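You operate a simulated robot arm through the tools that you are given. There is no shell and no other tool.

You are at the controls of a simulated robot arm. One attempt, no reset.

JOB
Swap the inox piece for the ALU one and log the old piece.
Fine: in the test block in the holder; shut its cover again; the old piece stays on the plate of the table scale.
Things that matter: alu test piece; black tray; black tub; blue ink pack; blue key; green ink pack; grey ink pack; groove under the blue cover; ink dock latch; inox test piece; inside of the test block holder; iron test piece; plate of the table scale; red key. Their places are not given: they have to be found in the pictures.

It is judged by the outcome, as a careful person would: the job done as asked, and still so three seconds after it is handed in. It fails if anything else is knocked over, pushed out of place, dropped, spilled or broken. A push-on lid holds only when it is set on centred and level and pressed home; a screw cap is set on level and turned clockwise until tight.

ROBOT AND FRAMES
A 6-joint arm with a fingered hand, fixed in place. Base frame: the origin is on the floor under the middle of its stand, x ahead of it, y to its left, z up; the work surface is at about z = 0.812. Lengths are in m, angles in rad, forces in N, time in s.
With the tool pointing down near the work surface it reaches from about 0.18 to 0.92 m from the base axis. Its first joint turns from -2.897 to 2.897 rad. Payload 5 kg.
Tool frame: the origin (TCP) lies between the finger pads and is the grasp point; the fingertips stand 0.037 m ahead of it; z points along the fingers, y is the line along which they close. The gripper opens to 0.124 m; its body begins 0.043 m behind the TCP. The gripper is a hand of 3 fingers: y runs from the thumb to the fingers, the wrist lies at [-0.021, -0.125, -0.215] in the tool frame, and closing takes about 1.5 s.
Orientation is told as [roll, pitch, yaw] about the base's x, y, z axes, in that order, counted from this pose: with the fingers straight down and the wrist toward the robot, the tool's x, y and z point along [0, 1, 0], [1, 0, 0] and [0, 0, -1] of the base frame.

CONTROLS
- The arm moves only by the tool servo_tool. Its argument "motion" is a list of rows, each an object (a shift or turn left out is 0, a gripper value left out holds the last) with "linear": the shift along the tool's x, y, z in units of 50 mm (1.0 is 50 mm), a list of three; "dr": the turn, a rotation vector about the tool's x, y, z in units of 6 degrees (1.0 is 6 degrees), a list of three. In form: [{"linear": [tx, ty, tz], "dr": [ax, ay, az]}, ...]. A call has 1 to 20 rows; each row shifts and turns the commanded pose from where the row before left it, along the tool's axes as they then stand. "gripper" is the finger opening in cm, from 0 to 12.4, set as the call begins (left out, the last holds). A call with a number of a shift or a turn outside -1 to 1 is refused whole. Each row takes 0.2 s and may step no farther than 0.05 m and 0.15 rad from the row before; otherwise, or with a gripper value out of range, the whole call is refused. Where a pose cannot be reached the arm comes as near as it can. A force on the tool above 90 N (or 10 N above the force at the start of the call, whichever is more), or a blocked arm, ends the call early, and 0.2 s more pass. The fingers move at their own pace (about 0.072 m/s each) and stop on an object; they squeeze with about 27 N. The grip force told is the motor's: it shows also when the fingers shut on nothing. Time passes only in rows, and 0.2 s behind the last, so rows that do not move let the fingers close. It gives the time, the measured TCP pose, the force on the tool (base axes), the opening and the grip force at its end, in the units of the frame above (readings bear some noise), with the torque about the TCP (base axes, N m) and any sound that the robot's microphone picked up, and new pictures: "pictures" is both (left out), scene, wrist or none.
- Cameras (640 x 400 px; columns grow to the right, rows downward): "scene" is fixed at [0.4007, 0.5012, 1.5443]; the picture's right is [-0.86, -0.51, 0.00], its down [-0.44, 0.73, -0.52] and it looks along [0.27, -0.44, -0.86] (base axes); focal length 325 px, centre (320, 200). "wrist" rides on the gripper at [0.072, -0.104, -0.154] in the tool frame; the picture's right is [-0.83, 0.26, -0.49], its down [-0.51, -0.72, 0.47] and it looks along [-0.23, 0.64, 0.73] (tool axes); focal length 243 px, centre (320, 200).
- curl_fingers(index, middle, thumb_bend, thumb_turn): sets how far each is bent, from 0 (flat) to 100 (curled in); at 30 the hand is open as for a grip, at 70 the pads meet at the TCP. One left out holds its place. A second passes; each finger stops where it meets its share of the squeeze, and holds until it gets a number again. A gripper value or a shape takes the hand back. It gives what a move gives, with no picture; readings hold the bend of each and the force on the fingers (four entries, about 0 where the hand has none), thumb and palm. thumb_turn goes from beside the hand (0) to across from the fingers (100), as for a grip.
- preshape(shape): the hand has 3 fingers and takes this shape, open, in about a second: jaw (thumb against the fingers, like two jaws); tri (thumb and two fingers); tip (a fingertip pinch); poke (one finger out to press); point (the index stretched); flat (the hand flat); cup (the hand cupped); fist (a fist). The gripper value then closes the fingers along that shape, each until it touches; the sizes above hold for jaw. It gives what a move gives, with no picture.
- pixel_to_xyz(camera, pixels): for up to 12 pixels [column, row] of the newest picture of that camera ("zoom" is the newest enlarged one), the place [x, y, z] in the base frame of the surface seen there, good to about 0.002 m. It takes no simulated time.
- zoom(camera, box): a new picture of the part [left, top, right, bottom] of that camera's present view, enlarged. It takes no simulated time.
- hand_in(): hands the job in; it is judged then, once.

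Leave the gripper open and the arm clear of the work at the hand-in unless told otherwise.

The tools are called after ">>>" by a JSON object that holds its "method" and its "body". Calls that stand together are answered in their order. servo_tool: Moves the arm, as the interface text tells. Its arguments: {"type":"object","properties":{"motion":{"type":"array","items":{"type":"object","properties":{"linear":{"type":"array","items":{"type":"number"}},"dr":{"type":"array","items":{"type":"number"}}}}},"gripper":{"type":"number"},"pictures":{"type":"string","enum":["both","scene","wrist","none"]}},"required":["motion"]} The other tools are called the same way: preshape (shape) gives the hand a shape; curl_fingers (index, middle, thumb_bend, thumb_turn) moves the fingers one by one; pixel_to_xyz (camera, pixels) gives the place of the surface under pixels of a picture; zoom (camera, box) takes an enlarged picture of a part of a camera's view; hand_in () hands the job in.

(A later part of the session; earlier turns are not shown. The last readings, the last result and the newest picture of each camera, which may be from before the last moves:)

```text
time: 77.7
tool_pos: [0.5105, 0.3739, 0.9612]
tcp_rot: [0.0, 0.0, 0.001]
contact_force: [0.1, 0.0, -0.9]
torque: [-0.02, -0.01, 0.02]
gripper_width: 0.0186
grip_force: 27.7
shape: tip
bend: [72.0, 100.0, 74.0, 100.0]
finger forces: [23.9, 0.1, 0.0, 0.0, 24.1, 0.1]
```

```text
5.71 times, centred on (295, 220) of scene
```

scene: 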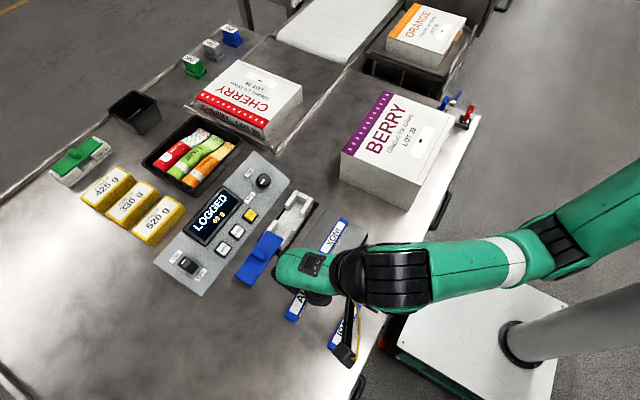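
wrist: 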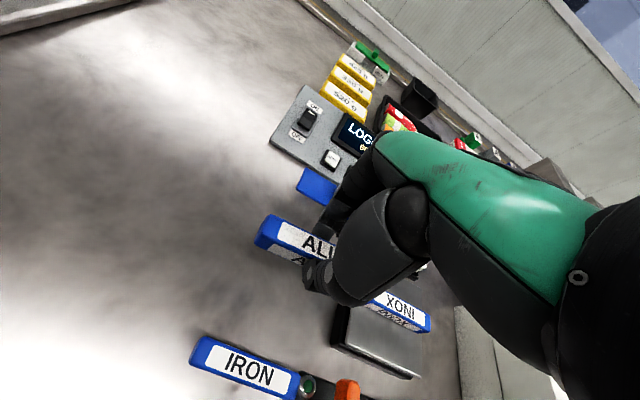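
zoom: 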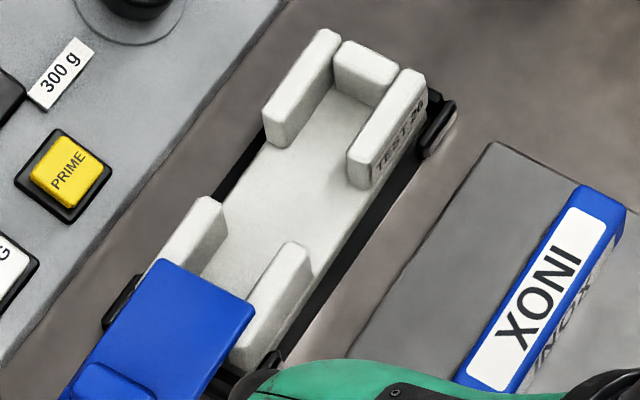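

ALU is held at its middle. The block may have shifted by a millimetre or so in the earlier bump, so I'll measure the groove again carefully.

>>> {"method": "zoom", "body": {"camera": "scene", "box": [265, 188, 321, 243]}}

>>> {"method": "pixel_to_xyz", "body": {"camera": "zoom", "pixels": [[330, 110], [350, 115], [375, 118], [345, 95], [372, 100], [345, 70], [370, 80], [333, 80], [395, 95], [285, 130], [355, 165], [300, 200]]}}

>>> {"method": "pixel_to_xyz", "body": {"camera": "zoom", "pixels": [[328, 70], [320, 90], [360, 150], [385, 110], [200, 225], [222, 235], [225, 290], [270, 265], [165, 262], [250, 305], [210, 280], [235, 270]]}}

```text
7.27 times, centred on (293, 216) of scene
```

zoom: 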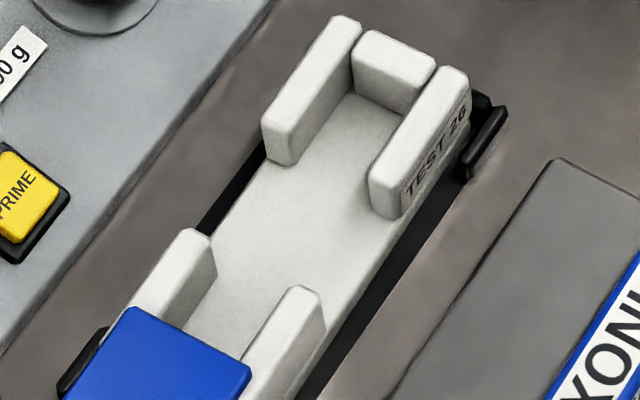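

```text
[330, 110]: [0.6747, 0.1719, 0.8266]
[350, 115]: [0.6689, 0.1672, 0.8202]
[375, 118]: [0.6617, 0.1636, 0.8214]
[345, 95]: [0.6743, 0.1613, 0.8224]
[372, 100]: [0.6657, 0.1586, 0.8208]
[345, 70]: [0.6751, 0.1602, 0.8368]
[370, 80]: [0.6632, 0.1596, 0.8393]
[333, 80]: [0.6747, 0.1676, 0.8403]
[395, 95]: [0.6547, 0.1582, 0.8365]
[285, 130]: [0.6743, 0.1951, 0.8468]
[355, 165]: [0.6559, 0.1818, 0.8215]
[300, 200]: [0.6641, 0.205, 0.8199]
```

```text
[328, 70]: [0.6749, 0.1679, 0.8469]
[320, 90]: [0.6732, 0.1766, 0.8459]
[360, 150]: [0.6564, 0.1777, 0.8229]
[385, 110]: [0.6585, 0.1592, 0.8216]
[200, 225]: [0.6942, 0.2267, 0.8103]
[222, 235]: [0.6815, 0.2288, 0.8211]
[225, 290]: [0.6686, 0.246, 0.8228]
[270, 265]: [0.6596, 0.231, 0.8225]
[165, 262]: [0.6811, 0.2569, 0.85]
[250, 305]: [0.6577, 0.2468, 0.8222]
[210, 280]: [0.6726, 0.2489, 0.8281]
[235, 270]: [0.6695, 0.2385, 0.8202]
```

>>> {"method": "pixel_to_xyz", "body": {"camera": "zoom", "pixels": [[378, 165], [432, 85], [420, 100], [370, 180], [205, 240], [212, 262], [300, 290], [275, 305], [246, 366], [140, 311], [190, 337], [320, 305]]}}

>>> {"method": "pixel_to_xyz", "body": {"camera": "wrist", "pixels": [[263, 222], [258, 233], [256, 240], [270, 220], [262, 246], [290, 235], [270, 243], [285, 250], [258, 246]]}}

```text
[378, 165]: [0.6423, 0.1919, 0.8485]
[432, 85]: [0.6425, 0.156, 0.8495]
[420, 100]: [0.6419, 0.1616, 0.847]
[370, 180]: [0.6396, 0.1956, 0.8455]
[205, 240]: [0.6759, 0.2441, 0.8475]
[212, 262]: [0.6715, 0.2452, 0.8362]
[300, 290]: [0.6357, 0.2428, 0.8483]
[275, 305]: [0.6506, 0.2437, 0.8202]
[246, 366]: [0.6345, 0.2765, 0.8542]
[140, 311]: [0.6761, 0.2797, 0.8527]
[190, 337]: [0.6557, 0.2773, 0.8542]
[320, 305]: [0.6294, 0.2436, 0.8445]
```

```text
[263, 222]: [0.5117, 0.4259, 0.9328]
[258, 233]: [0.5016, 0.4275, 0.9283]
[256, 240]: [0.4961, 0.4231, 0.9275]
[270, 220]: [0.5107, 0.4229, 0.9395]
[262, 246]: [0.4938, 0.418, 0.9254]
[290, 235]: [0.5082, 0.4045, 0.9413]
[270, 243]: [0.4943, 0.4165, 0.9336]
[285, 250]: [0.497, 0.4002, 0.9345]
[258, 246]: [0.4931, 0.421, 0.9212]
```

Groove now: x 0.642–0.6745, right stop at y≈0.159, cover edge at y≈0.2755. ALU's left end is 54 mm beyond the TCP, so TCP (0.663, 0.2183) centres it with about 3 mm each way. I'll carry it over at z≈0.96 and come down to 0.915.

>>> {"method": "servo_tool", "body": {"motion": [{"linear": [-0.519, 0.508, 0]}, {"linear": [-0.519, 0.508, 0]}, {"linear": [-0.519, 0.508, 0]}, {"linear": [-0.519, 0.508, 0]}, {"linear": [-0.518, 0.509, 0]}, {"linear": [-0.518, 0.509, 0]}, {"linear": [0, 0, 0.5]}, {"linear": [0, 0, 0.42]}, {}], "pictures": "both"}}

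>>> {"method": "zoom", "body": {"camera": "wrist", "box": [200, 180, 400, 330]}}

>>> {"method": "zoom", "body": {"camera": "scene", "box": [250, 165, 330, 255]}}

>>> {"method": "pixel_to_xyz", "body": {"camera": "wrist", "pixels": [[262, 225], [257, 238], [254, 232], [268, 225], [262, 240], [290, 235], [275, 243], [290, 250], [240, 228], [232, 245]]}}

```text
time: 79.7
tool_pos: [0.6636, 0.2179, 0.9154]
tcp_rot: [0.001, 0.0, -0.002]
contact_force: [1.0, 0.3, -0.5]
torque: [0.01, -0.03, 0.01]
gripper_width: 0.0187
grip_force: 26.9
shape: tip
bend: [72.0, 100.0, 74.0, 100.0]
finger forces: [24.1, 0.1, 0.0, 0.0, 24.0, 0.0]
```

scene: 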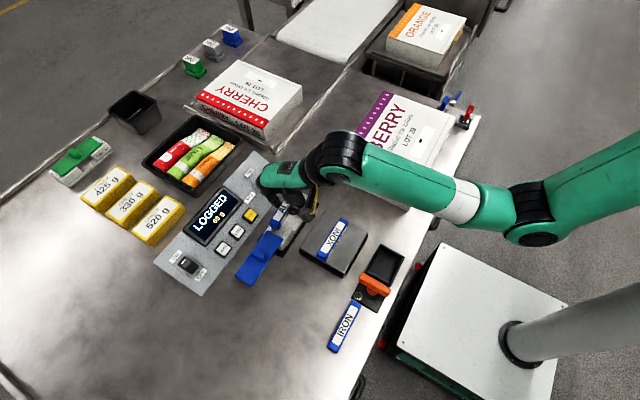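
wrist: 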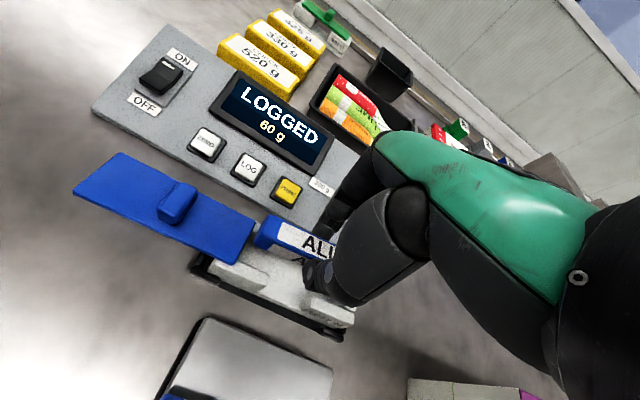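

```text
2.67 times, centred on (300, 255) of wrist
```

zoom: 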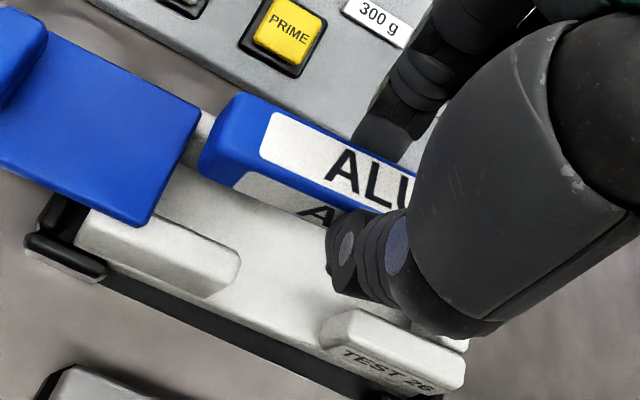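

```text
4.44 times, centred on (290, 210) of scene
```

zoom: 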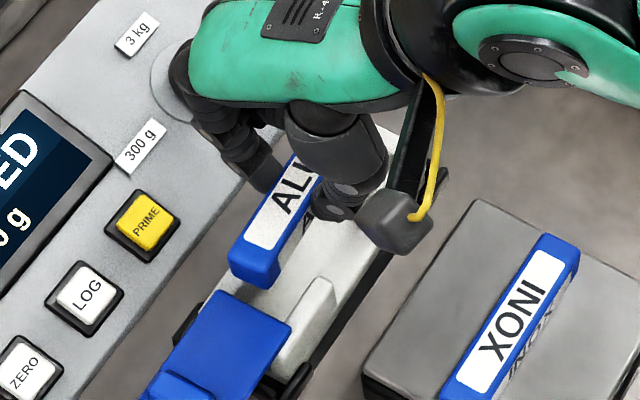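

```text
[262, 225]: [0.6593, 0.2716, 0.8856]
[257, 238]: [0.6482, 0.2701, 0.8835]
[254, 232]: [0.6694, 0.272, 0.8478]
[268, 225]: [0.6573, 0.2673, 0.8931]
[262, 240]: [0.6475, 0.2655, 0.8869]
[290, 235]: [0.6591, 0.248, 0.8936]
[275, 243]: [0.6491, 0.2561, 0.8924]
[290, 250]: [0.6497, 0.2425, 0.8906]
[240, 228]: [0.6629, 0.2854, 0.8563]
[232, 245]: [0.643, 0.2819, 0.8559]
```

The left end is at y≈0.272 and the sides at x≈0.647–0.667, which is good. I'll lower to just above the walls, then step in gently, checking the force.

>>> {"method": "servo_tool", "body": {"motion": [{"linear": [0, 0, 0.18]}, {"linear": [0, 0, 0.18]}, {"linear": [0, 0, 0.06]}, {"linear": [0, 0, 0.06]}, {}], "pictures": "wrist"}}

>>> {"method": "zoom", "body": {"camera": "wrist", "box": [200, 180, 400, 330]}}

>>> {"method": "pixel_to_xyz", "body": {"camera": "wrist", "pixels": [[268, 228], [290, 237], [320, 243], [262, 238], [275, 243], [290, 250]]}}

```text
time: 80.9
tool_pos: [0.6638, 0.2189, 0.8923]
tcp_rot: [0.0, -0.001, -0.001]
contact_force: [-2.3, -0.8, 16.0]
torque: [0.0, -0.03, -0.03]
gripper_width: 0.0192
grip_force: 27.5
shape: tip
bend: [72.0, 100.0, 74.0, 100.0]
finger forces: [27.1, 0.1, 0.0, 0.1, 29.3, 0.0]
```

wrist: 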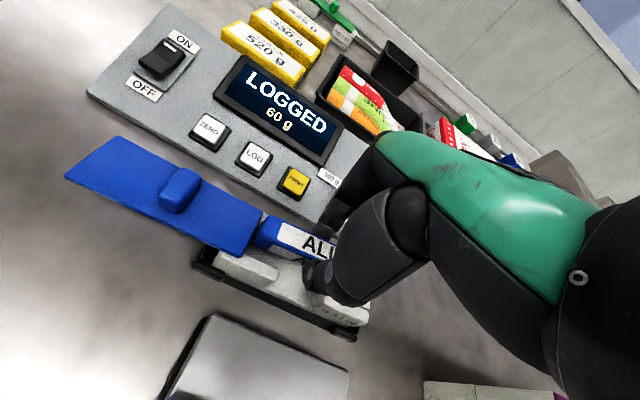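

```text
2.67 times, centred on (300, 255) of wrist
```

zoom: 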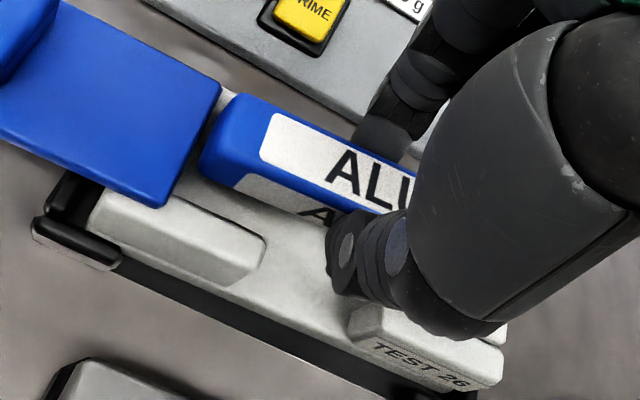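

```text
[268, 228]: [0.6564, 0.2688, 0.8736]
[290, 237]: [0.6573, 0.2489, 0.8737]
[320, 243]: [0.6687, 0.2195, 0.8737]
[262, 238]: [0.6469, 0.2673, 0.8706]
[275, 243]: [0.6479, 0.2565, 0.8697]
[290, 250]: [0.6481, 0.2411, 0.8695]
```

There's contact already (16 N) with ALU's bottom at wall-top height. I'll stop here, back off 3 mm, and look for what it touches at each end.

>>> {"method": "servo_tool", "body": {"motion": [{"linear": [0, 0, -0.08]}, {}], "pictures": "both"}}

>>> {"method": "zoom", "body": {"camera": "wrist", "box": [235, 200, 305, 260]}}

>>> {"method": "zoom", "body": {"camera": "scene", "box": [260, 180, 320, 245]}}

>>> {"method": "zoom", "body": {"camera": "wrist", "box": [300, 270, 380, 340]}}

```text
time: 81.5
tool_pos: [0.6629, 0.2181, 0.8928]
tcp_rot: [-0.002, 0.004, -0.001]
contact_force: [0.0, 0.4, -0.7]
torque: [0.02, 0.0, -0.02]
gripper_width: 0.0193
grip_force: 26.7
shape: tip
bend: [72.0, 100.0, 74.0, 100.0]
finger forces: [26.3, 0.0, 0.0, 0.1, 26.3, 0.1]
```

scene: 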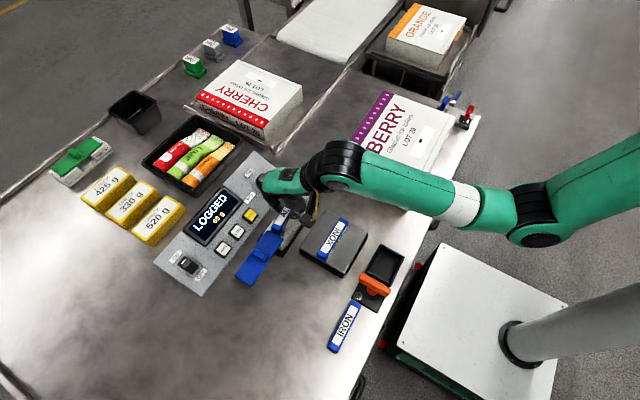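
wrist: 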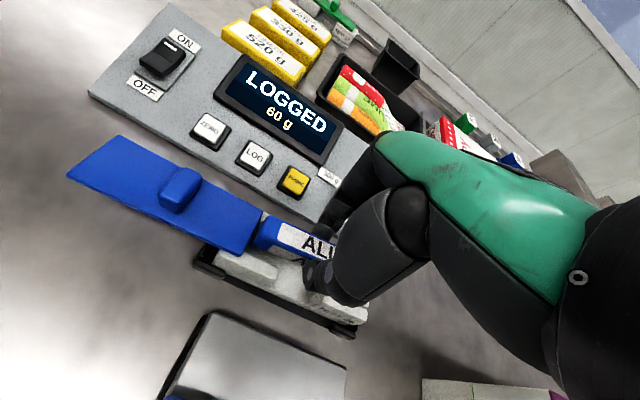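

```text
6.67 times, centred on (270, 230) of wrist
```

zoom: 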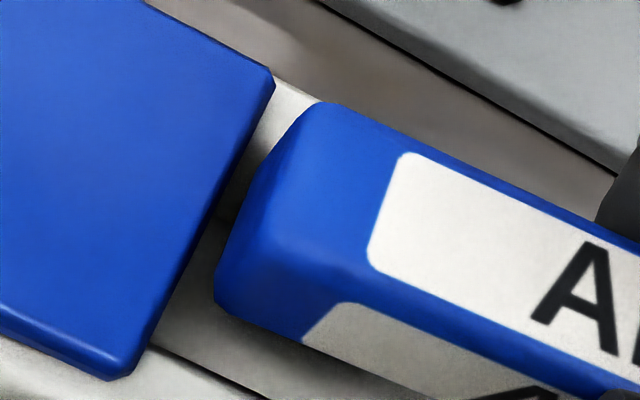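

```text
6.15 times, centred on (290, 212) of scene
```

zoom: 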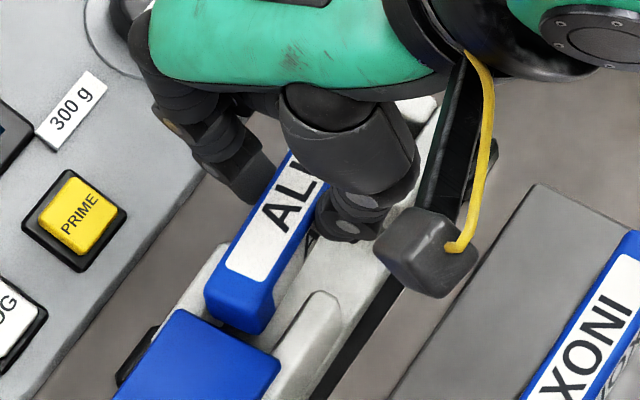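

```text
5.71 times, centred on (340, 305) of wrist
```

zoom: 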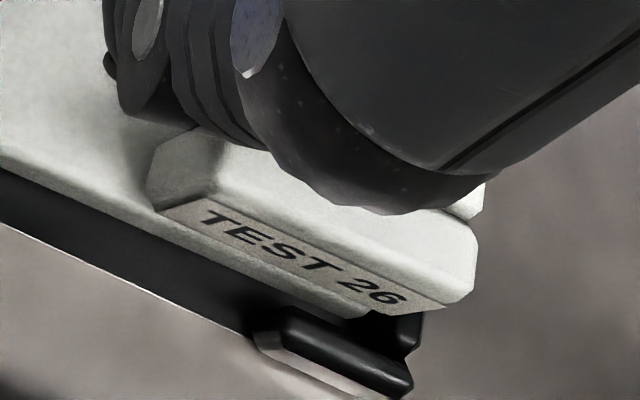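

I'll measure the cover edge and ALU's left end at this closeness.

>>> {"method": "pixel_to_xyz", "body": {"camera": "wrist", "pixels": [[262, 213], [261, 214], [256, 222], [255, 223], [250, 234], [249, 236], [269, 220], [268, 219], [261, 231], [256, 243], [255, 245], [254, 240]]}}

>>> {"method": "pixel_to_xyz", "body": {"camera": "scene", "pixels": [[271, 229], [273, 230], [276, 232], [280, 235], [283, 237], [272, 226], [275, 228], [278, 231], [281, 233], [285, 222], [283, 232], [284, 236]]}}

```text
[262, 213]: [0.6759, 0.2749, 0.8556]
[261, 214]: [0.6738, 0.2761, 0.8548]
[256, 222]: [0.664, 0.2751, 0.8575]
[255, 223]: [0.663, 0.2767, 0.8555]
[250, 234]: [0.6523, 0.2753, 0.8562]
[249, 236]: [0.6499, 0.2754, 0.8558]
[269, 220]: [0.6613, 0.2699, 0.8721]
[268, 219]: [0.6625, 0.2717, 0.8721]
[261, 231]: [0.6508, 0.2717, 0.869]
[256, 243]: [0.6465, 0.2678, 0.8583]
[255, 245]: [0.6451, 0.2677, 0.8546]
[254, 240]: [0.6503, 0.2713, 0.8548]
```

```text
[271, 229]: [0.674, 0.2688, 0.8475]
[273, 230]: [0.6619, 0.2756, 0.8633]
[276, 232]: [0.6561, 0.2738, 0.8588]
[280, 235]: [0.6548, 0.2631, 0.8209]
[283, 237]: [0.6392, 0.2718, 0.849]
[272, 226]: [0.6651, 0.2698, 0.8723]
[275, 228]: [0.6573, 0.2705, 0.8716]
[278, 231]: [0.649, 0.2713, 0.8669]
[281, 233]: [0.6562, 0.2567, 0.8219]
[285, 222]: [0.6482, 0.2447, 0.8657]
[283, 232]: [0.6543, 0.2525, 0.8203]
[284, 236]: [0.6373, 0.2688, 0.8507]
```

The left end face of ALU is at y≈0.275, right at the cover's edge (0.275), so it was landing on the cover. The window between the cover edge and right stop is 115.5 mm for a 110 mm piece. I'll rise 5 mm, shift 2.7 mm toward −y, and check the end again.

>>> {"method": "servo_tool", "body": {"motion": [{"linear": [0, 0, -0.12]}, {"linear": [-0.054, 0, 0]}, {}], "pictures": "both"}}

>>> {"method": "zoom", "body": {"camera": "scene", "box": [260, 205, 300, 245]}}

>>> {"method": "zoom", "body": {"camera": "wrist", "box": [235, 200, 305, 260]}}

>>> {"method": "pixel_to_xyz", "body": {"camera": "zoom", "pixels": [[265, 90], [235, 150], [200, 225], [310, 115], [260, 180], [240, 250], [222, 290], [330, 150], [400, 130], [600, 230], [350, 260], [500, 320]]}}

```text
time: 82.3
tool_pos: [0.6631, 0.2155, 0.9008]
tcp_rot: [0.0, 0.0, -0.001]
contact_force: [0.8, -0.1, 0.0]
torque: [-0.03, -0.02, 0.0]
gripper_width: 0.0191
grip_force: 26.8
shape: tip
bend: [72.0, 100.0, 74.0, 100.0]
finger forces: [26.2, 0.0, 0.1, 0.0, 26.2, 0.0]
```

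scene: 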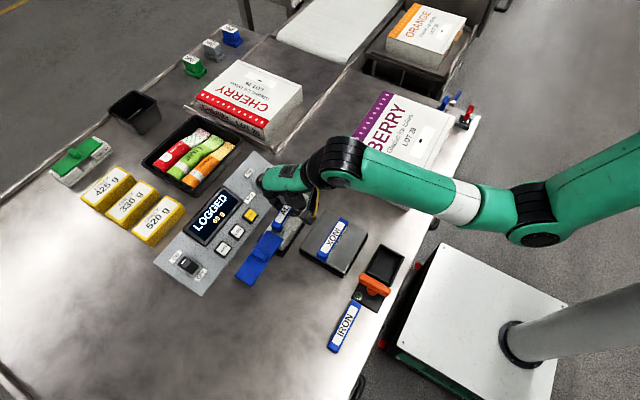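
wrist: 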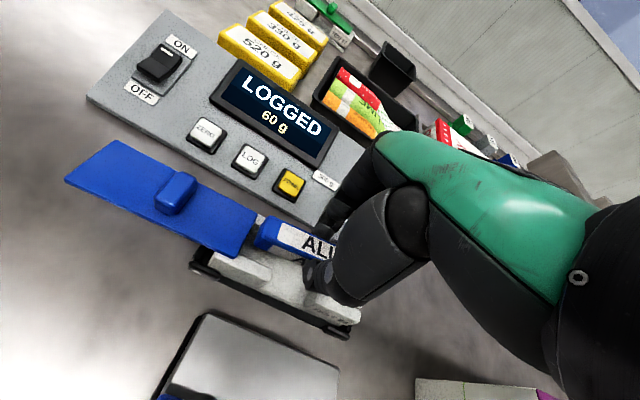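

```text
10.00 times, centred on (280, 225) of scene
```

zoom: 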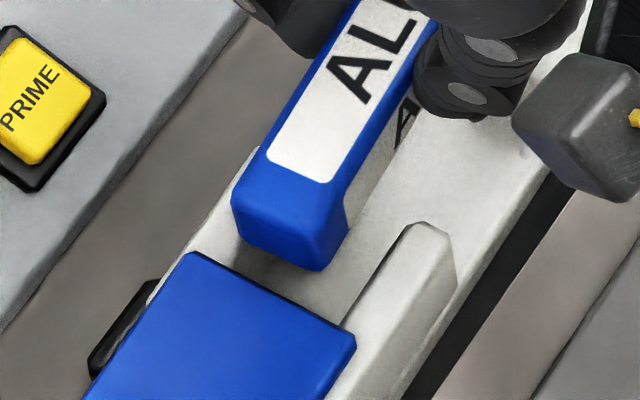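

```text
6.67 times, centred on (270, 230) of wrist
```

zoom: 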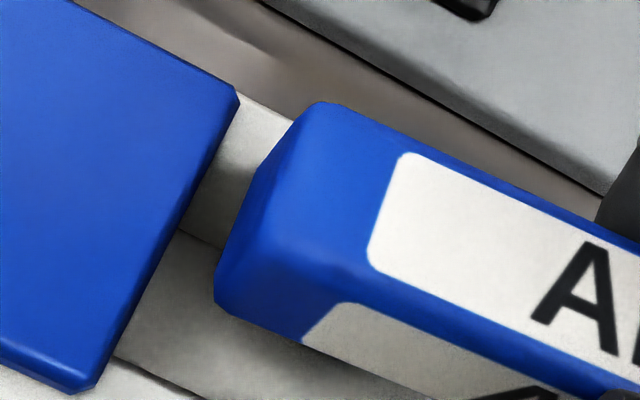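

```text
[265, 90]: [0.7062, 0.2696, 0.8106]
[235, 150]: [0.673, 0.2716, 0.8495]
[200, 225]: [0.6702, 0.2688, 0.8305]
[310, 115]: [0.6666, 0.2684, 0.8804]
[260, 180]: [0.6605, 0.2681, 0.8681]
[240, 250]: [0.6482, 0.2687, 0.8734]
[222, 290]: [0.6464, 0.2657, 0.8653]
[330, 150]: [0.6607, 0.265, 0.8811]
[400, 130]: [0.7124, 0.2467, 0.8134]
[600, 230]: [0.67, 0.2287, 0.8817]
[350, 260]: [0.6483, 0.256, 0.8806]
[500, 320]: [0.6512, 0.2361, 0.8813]
```

ALU is still level, but it seems turned about 5° in the pinch, which would also make the right end catch a wall. I'll measure its yaw along both long edges.

>>> {"method": "pixel_to_xyz", "body": {"camera": "zoom", "pixels": [[345, 122], [400, 146], [450, 168], [500, 190], [550, 212], [600, 234], [280, 255], [330, 275], [380, 297], [430, 320], [480, 342], [530, 364]]}}

>>> {"method": "zoom", "body": {"camera": "scene", "box": [260, 200, 300, 240]}}

>>> {"method": "pixel_to_xyz", "body": {"camera": "zoom", "pixels": [[345, 60], [300, 140], [262, 210], [420, 80], [385, 150], [350, 220], [325, 262], [245, 240], [300, 300], [270, 270]]}}

```text
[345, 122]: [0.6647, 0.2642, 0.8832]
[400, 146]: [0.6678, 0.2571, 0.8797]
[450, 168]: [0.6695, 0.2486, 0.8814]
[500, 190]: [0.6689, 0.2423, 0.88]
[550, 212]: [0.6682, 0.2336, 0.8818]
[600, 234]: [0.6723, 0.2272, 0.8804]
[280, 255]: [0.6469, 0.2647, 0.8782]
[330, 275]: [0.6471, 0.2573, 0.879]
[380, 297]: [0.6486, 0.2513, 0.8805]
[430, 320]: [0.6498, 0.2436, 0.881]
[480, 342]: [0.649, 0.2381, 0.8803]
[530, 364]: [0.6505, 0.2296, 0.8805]
```

```text
10.00 times, centred on (280, 220) of scene
```

zoom: 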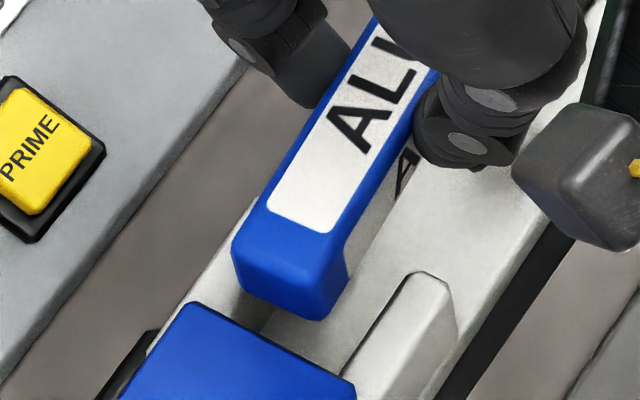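

```text
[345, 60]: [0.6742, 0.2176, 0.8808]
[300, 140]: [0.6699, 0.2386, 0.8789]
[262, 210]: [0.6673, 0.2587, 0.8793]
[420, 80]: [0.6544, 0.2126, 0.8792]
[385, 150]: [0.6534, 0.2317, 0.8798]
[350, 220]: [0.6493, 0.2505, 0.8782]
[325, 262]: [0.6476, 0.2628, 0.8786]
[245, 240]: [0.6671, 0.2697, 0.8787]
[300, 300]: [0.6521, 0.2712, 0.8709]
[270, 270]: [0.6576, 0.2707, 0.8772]
```

ALU is turned by about +0.12 rad in the fingers, with its centre line at x≈0.664 near the TCP. So its right end was over the back wall. I'll rise 10 mm, turn the hand −0.12 rad to square it to the groove, shift −x 6 mm, and measure again.

>>> {"method": "servo_tool", "body": {"motion": [{"linear": [0, 0, -0.2]}, {"dr": [0, 0, 0.575]}, {"dr": [0, 0, 0.575]}, {"linear": [0, -0.12, 0]}, {}], "pictures": "both"}}

>>> {"method": "zoom", "body": {"camera": "wrist", "box": [235, 200, 305, 260]}}

>>> {"method": "pixel_to_xyz", "body": {"camera": "zoom", "pixels": [[345, 122], [400, 146], [450, 168], [500, 190], [550, 212], [600, 234], [280, 255], [330, 275], [380, 297], [430, 320], [480, 342], [530, 364]]}}

>>> {"method": "zoom", "body": {"camera": "scene", "box": [260, 195, 300, 235]}}

```text
time: 83.5
tool_pos: [0.6572, 0.2167, 0.9108]
tcp_rot: [0.001, 0.0, -0.12]
contact_force: [0.1, -0.3, -0.6]
torque: [0.01, -0.01, 0.0]
gripper_width: 0.019
grip_force: 26.8
shape: tip
bend: [72.0, 100.0, 74.0, 100.0]
finger forces: [26.3, 0.0, 0.0, 0.0, 26.3, 0.1]
```

scene: 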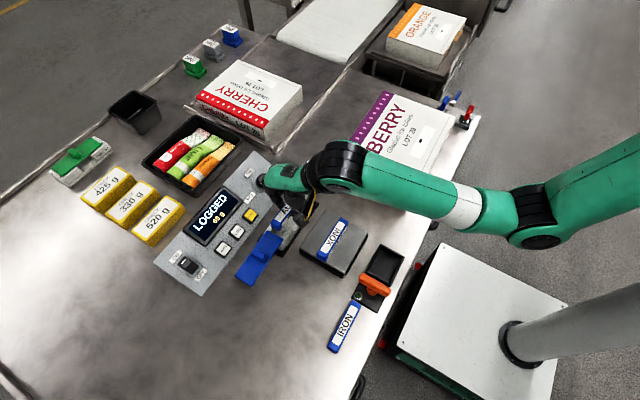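
wrist: 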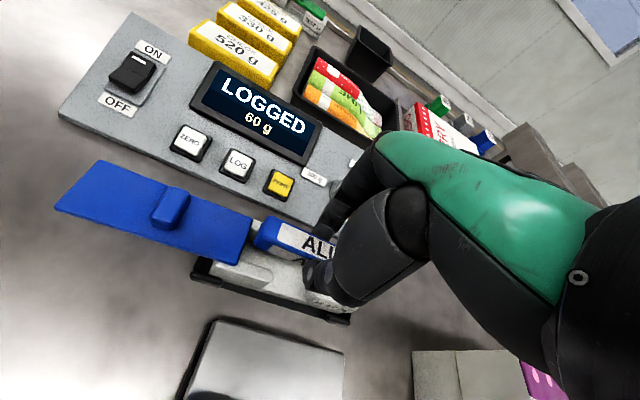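

```text
6.67 times, centred on (270, 230) of wrist
```

zoom: 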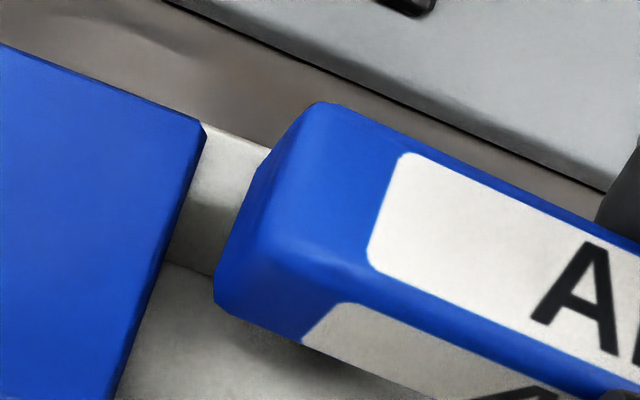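

```text
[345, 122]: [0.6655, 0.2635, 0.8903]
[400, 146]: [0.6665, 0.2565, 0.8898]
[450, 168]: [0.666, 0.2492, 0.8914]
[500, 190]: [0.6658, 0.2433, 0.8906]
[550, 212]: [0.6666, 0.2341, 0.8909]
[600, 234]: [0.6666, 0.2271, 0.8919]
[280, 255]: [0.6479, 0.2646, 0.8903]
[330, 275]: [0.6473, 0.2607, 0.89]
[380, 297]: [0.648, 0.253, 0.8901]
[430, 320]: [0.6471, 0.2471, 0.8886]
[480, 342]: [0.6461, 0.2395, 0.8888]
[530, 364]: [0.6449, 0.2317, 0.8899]
```

```text
10.00 times, centred on (280, 215) of scene
```

zoom: 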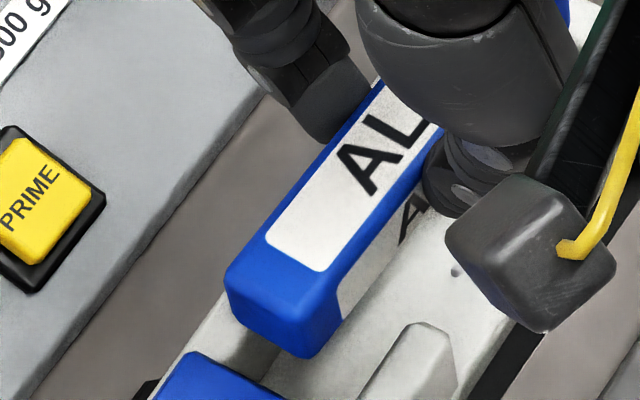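

ALU is now squared up within about 0.02 rad, with its sides at x≈0.646–0.666. I'll check its left end height and y from the scene view.

>>> {"method": "pixel_to_xyz", "body": {"camera": "zoom", "pixels": [[235, 285], [232, 305], [265, 320], [300, 345], [320, 300], [245, 270], [280, 300], [165, 370], [190, 360], [240, 385], [270, 335], [255, 310]]}}

>>> {"method": "pixel_to_xyz", "body": {"camera": "wrist", "pixels": [[252, 220], [250, 225], [248, 232], [245, 240], [255, 245], [260, 235], [265, 222], [262, 228]]}}

```text
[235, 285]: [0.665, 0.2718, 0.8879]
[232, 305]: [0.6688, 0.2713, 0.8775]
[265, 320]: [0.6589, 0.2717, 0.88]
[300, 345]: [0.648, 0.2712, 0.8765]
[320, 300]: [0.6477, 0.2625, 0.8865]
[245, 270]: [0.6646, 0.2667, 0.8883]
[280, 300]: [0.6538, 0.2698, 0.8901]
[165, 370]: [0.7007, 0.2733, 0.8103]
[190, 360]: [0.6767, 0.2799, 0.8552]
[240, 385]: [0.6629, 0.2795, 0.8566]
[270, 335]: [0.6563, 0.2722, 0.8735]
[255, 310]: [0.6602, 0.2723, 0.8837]
```

```text
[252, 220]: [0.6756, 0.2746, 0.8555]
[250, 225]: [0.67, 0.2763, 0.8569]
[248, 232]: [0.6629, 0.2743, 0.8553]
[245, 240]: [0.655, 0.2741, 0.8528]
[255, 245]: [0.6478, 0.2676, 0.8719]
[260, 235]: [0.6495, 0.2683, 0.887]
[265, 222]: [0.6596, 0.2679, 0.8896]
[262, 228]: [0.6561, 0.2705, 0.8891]
```

The left end is at y≈0.2717 (cover edge 0.2745), and the right end therefore at about 0.162 (stop 0.1595), so it fits. I'll trim yaw +0.02 and x +2 mm, lower to just above the walls, then go on in small steps.

>>> {"method": "servo_tool", "body": {"motion": [{"linear": [0, 0.04, 0], "dr": [0, 0, -0.19]}, {"linear": [0, 0, 0.12]}, {"linear": [0, 0, 0.12]}, {"linear": [0, 0, 0.08]}, {}], "pictures": "wrist"}}

>>> {"method": "zoom", "body": {"camera": "wrist", "box": [235, 200, 305, 260]}}

>>> {"method": "pixel_to_xyz", "body": {"camera": "zoom", "pixels": [[345, 122], [450, 168], [550, 212], [600, 234], [280, 255], [380, 297], [480, 342], [530, 364], [250, 190], [235, 270]]}}

```text
time: 84.7
tool_pos: [0.6581, 0.2162, 0.8945]
tcp_rot: [0.001, 0.0, -0.102]
contact_force: [0.0, 0.0, -0.3]
torque: [0.01, -0.03, -0.01]
gripper_width: 0.0191
grip_force: 27.1
shape: tip
bend: [72.0, 100.0, 74.0, 100.0]
finger forces: [26.3, 0.0, 0.1, 0.1, 26.3, 0.0]
```

wrist: 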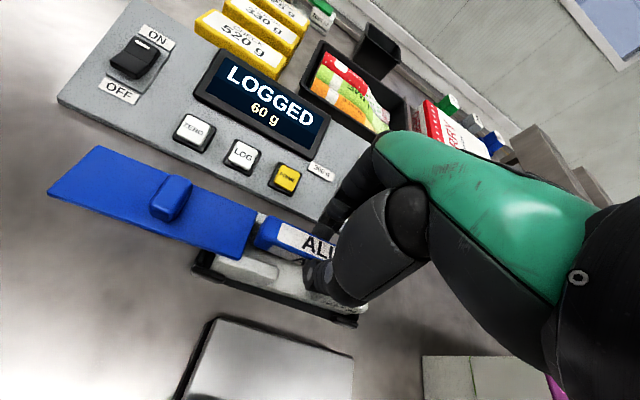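

```text
6.67 times, centred on (270, 230) of wrist
```

zoom: 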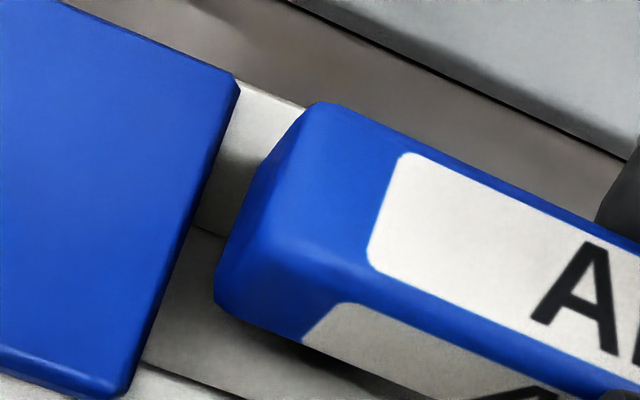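

```text
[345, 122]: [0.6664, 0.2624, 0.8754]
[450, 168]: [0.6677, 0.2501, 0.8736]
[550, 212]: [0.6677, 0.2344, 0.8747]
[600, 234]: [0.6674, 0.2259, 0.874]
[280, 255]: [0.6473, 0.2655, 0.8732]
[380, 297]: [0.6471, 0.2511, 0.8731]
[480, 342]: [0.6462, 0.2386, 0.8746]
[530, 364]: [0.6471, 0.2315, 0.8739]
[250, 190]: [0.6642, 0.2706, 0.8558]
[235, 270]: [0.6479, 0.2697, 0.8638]
```

Square and level: sides x 0.647–0.667, top z 0.874, no force. I'll lower 8 mm in 2 mm steps.

>>> {"method": "servo_tool", "body": {"motion": [{"linear": [0, 0, 0.04]}, {"linear": [0, 0, 0.04]}, {"linear": [0, 0, 0.04]}, {"linear": [0, 0, 0.04]}, {}], "pictures": "wrist"}}

>>> {"method": "zoom", "body": {"camera": "wrist", "box": [235, 200, 305, 260]}}

>>> {"method": "pixel_to_xyz", "body": {"camera": "zoom", "pixels": [[345, 122], [450, 168], [550, 212], [600, 234], [280, 255], [380, 297], [480, 342], [530, 364]]}}

```text
time: 85.9
tool_pos: [0.6585, 0.2175, 0.8874]
tcp_rot: [0.0, -0.002, -0.1]
contact_force: [0.2, 0.0, -0.1]
torque: [-0.02, 0.02, 0.01]
gripper_width: 0.0191
grip_force: 27.2
shape: tip
bend: [72.0, 100.0, 74.0, 100.0]
finger forces: [26.3, 0.1, 0.1, 0.0, 26.4, 0.1]
```

wrist: 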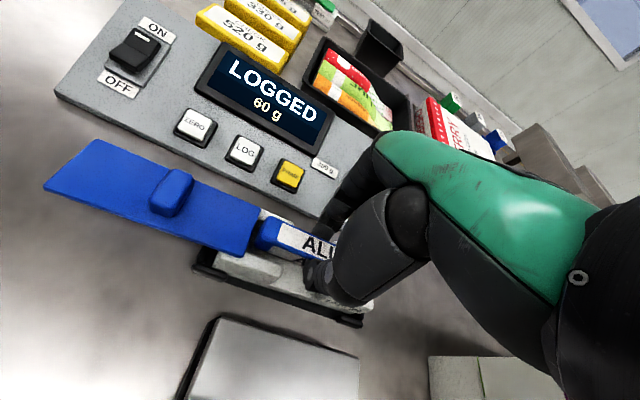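

```text
6.67 times, centred on (270, 230) of wrist
```

zoom: 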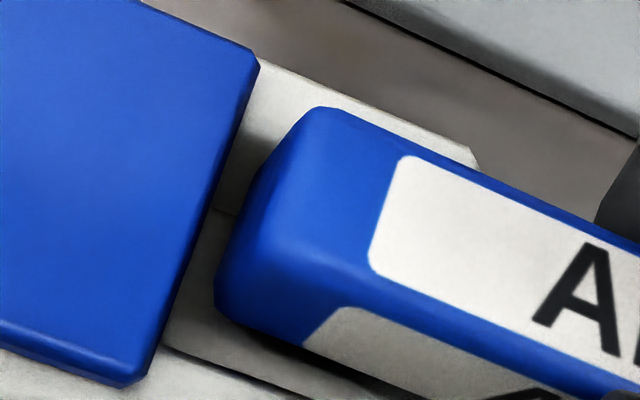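

```text
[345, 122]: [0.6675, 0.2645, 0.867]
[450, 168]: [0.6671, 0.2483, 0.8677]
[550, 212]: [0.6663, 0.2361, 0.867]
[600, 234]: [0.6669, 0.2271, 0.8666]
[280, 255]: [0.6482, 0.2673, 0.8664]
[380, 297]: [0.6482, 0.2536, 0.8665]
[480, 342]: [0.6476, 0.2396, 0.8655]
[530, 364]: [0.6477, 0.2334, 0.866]
```

ALU is entering the groove with no force (its bottom is now below the wall tops). I'll lower another 14 mm.

>>> {"method": "servo_tool", "body": {"motion": [{"linear": [0, 0, 0.05]}, {"linear": [0, 0, 0.05]}, {"linear": [0, 0, 0.05]}, {"linear": [0, 0, 0.05]}, {"linear": [0, 0, 0.04]}, {"linear": [0, 0, 0.04]}, {}], "pictures": "both"}}

>>> {"method": "zoom", "body": {"camera": "wrist", "box": [220, 190, 320, 280]}}

>>> {"method": "pixel_to_xyz", "body": {"camera": "wrist", "pixels": [[273, 218], [289, 225], [304, 232], [312, 235], [264, 238], [279, 244], [294, 251]]}}

>>> {"method": "zoom", "body": {"camera": "scene", "box": [250, 170, 330, 250]}}

```text
time: 87.5
tool_pos: [0.6596, 0.2159, 0.8735]
tcp_rot: [-0.001, -0.002, -0.099]
contact_force: [0.1, 0.0, 0.2]
torque: [0.0, 0.02, 0.02]
gripper_width: 0.0193
grip_force: 27.0
shape: tip
bend: [72.0, 100.0, 74.0, 100.0]
finger forces: [26.3, 0.1, 0.0, 0.0, 26.6, 0.0]
```

scene: 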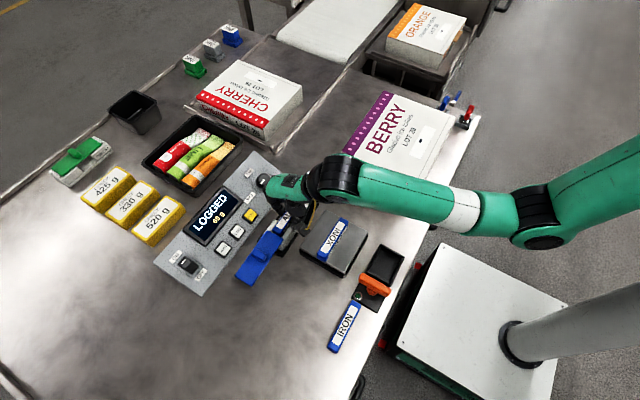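
wrist: 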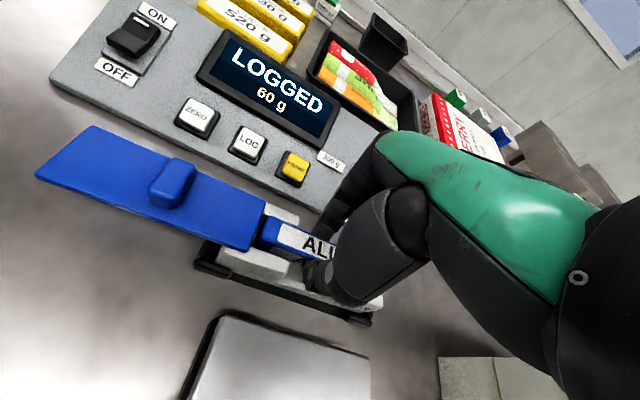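

```text
4.44 times, centred on (270, 235) of wrist
```

zoom: 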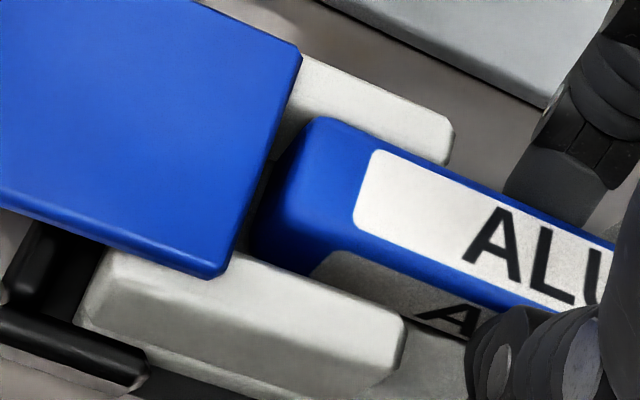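

```text
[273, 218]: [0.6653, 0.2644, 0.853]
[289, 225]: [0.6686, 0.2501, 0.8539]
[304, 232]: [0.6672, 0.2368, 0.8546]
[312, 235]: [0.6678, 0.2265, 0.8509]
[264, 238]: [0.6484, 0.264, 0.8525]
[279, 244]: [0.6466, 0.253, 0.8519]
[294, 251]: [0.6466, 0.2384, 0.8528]
```

```text
5.00 times, centred on (290, 210) of scene
```

zoom: 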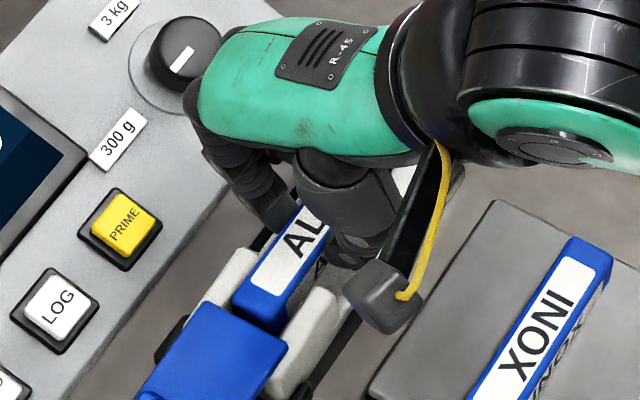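

ALU's top is at 0.853, with about 7 mm to go. I'll lower 5 mm, then creep in 1 mm steps until it rests.

>>> {"method": "servo_tool", "body": {"motion": [{"linear": [0, 0, 0.04]}, {"linear": [0, 0, 0.04]}, {"linear": [0, 0, 0.02]}, {"linear": [0, 0, 0.02]}, {}], "pictures": "none"}}

>>> {"method": "servo_tool", "body": {"motion": [{"linear": [0, 0, 0.02]}, {}], "pictures": "wrist"}}

>>> {"method": "pixel_to_xyz", "body": {"camera": "wrist", "pixels": [[273, 220], [289, 227], [304, 234], [264, 240], [279, 246], [294, 253]]}}

```text
time: 88.7
tool_pos: [0.6587, 0.2159, 0.8668]
tcp_rot: [-0.001, 0.0, -0.099]
contact_force: [-0.2, 0.0, 0.1]
torque: [-0.01, 0.0, 0.03]
gripper_width: 0.0191
grip_force: 27.2
shape: tip
bend: [72.0, 100.0, 74.0, 100.0]
finger forces: [26.4, 0.1, 0.0, 0.0, 26.4, 0.1]
```

```text
time: 89.3
tool_pos: [0.659, 0.2165, 0.8667]
tcp_rot: [0.001, -0.002, -0.1]
contact_force: [-2.6, -0.7, 4.9]
torque: [-0.02, -0.05, 0.01]
gripper_width: 0.0193
grip_force: 27.1
shape: tip
bend: [72.0, 100.0, 74.0, 100.0]
finger forces: [26.3, 0.0, 0.0, 0.1, 27.5, 0.1]
```

wrist: 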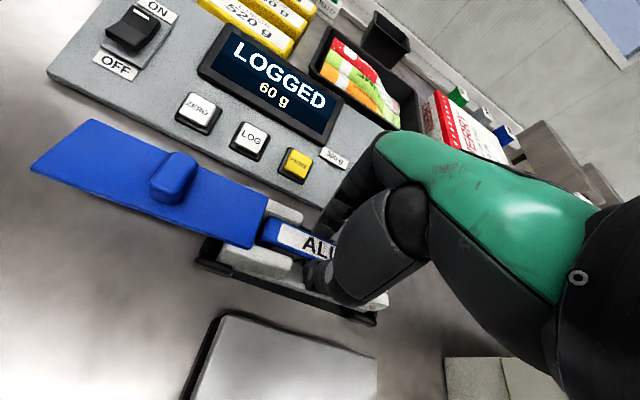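

```text
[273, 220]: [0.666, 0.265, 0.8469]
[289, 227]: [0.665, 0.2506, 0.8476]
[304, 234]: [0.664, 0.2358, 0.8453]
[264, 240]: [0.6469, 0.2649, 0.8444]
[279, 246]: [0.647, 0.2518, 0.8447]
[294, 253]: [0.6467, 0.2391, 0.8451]
```

ALU sits on the groove floor (top z≈0.846, 4.9 N up). I'll open to 5 cm to release it.

>>> {"method": "servo_tool", "body": {"motion": [{}, {}, {}, {}], "gripper": 5, "pictures": "both"}}

>>> {"method": "zoom", "body": {"camera": "wrist", "box": [220, 190, 360, 310]}}

>>> {"method": "zoom", "body": {"camera": "scene", "box": [250, 170, 330, 250]}}

```text
time: 90.3
tool_pos: [0.6589, 0.2169, 0.8663]
tcp_rot: [0.0, 0.001, -0.099]
contact_force: [0.6, -0.4, -0.1]
torque: [0.02, 0.01, 0.01]
gripper_width: 0.0495
grip_force: 0.2
shape: tip
bend: [73.0, 98.0, 72.0, 100.0]
finger forces: [0.1, 0.0, 0.1, 0.0, 0.0, 0.0]
```

scene: 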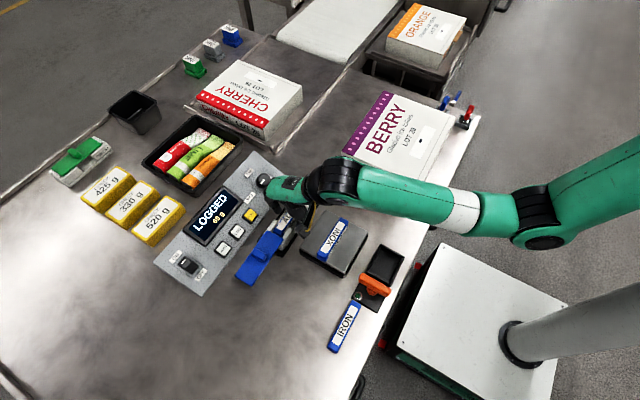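
wrist: 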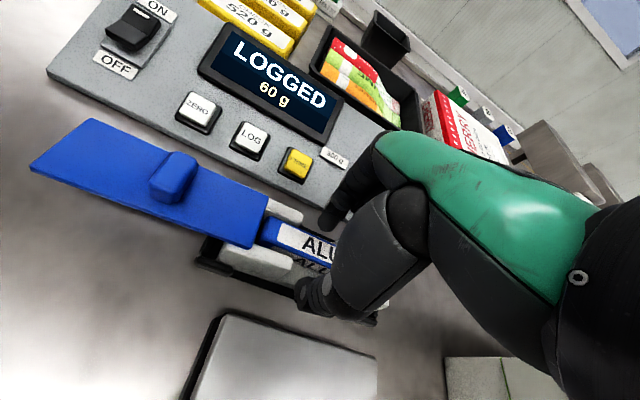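

```text
3.33 times, centred on (290, 250) of wrist
```

zoom: 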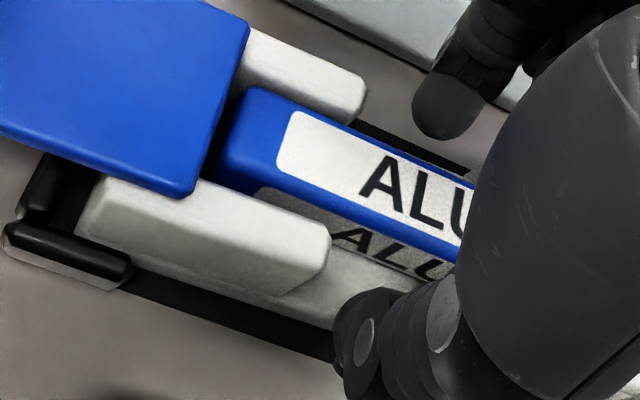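

```text
5.00 times, centred on (290, 210) of scene
```

zoom: 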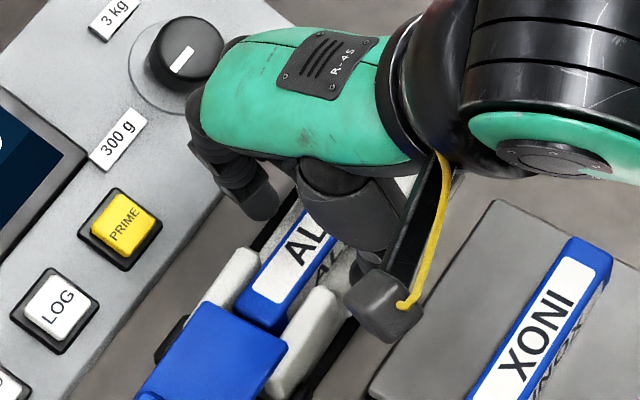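

ALU is released and lying in the groove. I'll rise straight up 7 cm, undo the yaw, and move back toward −y for a clear view.

>>> {"method": "servo_tool", "body": {"motion": [{"linear": [0, 0, -0.2]}, {"linear": [0, 0, -0.5]}, {"linear": [0, 0, -0.7]}, {"linear": [0, 0, -0.2], "dr": [0, 0, -0.48]}, {"dr": [0, 0, -0.48]}, {"linear": [-0.7, 0, 0]}, {"linear": [-0.7, 0, 0]}, {}], "gripper": 6, "pictures": "both"}}

>>> {"method": "zoom", "body": {"camera": "wrist", "box": [100, 150, 310, 310]}}

>>> {"method": "zoom", "body": {"camera": "scene", "box": [230, 180, 330, 290]}}

```text
time: 92.1
tool_pos: [0.6595, 0.1457, 0.9468]
tcp_rot: [0.0, 0.0, 0.0]
contact_force: [0.3, -0.7, 0.8]
torque: [0.01, 0.01, 0.01]
gripper_width: 0.0597
grip_force: 0.1
shape: tip
bend: [73.0, 98.0, 70.0, 100.0]
finger forces: [0.0, 0.1, 0.0, 0.0, 0.1, 0.1]
```

scene: 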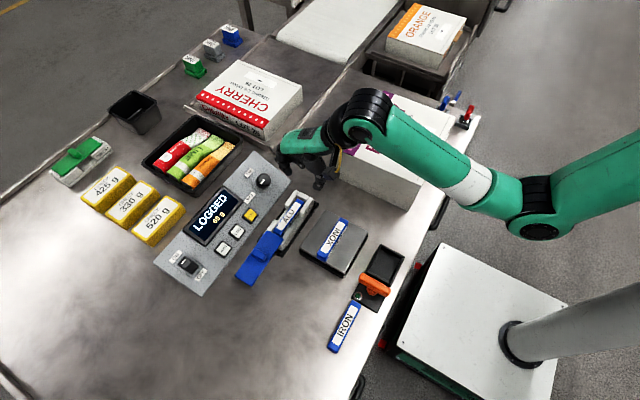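
wrist: 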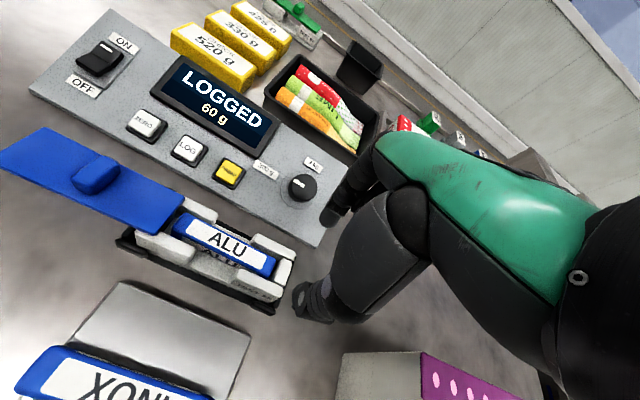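

```text
2.50 times, centred on (205, 230) of wrist
```

zoom: 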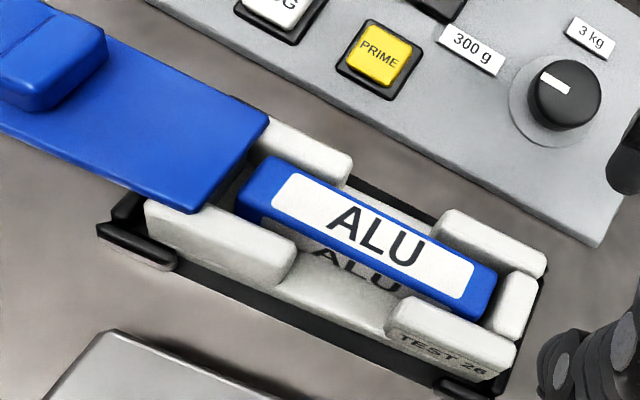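

```text
3.64 times, centred on (280, 235) of scene
```

zoom: 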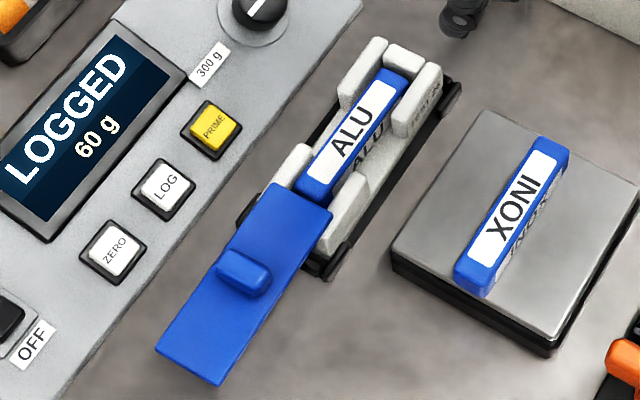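

ALU lies properly in the groove and INOX is on the scale. Now to shut the cover. I'll measure the tab, the cover and the wall tops.

>>> {"method": "zoom", "body": {"camera": "scene", "box": [230, 225, 300, 290]}}

>>> {"method": "pixel_to_xyz", "body": {"camera": "zoom", "pixels": [[230, 130], [300, 170], [270, 150], [255, 120], [320, 150], [245, 165], [290, 195], [70, 320], [180, 370], [280, 35], [410, 95], [150, 230]]}}

>>> {"method": "pixel_to_xyz", "body": {"camera": "wrist", "pixels": [[92, 162], [85, 183], [108, 170], [100, 185], [80, 172], [103, 158], [160, 240], [200, 205], [265, 280], [275, 245], [225, 240], [285, 270]]}}

```text
6.15 times, centred on (265, 258) of scene
```

zoom: 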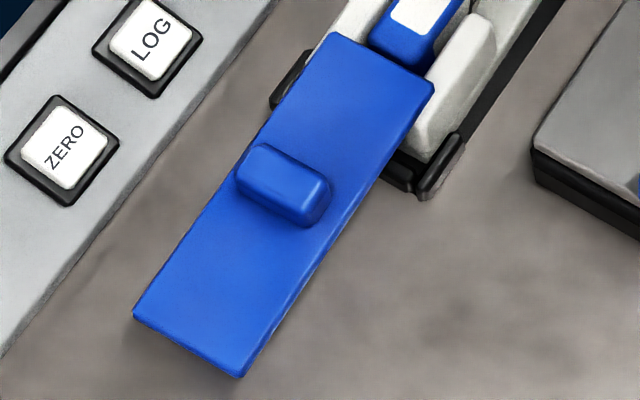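

```text
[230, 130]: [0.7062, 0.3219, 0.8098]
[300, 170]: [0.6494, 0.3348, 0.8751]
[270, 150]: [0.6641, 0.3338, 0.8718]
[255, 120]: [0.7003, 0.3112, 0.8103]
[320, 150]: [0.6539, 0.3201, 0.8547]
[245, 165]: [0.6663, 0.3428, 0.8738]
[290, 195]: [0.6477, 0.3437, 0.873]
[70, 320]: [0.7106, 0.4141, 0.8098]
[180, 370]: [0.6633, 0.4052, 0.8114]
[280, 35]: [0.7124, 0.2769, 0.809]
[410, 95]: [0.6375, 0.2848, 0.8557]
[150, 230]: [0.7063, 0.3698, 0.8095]
```

```text
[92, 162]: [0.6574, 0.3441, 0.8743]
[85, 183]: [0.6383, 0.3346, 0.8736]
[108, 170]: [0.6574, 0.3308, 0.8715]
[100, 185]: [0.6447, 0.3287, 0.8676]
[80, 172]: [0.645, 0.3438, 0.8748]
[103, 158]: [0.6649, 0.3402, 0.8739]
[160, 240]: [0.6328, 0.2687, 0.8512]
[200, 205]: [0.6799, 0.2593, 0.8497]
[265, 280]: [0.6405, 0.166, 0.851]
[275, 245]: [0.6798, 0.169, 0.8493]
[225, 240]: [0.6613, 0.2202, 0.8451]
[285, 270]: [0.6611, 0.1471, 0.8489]
```

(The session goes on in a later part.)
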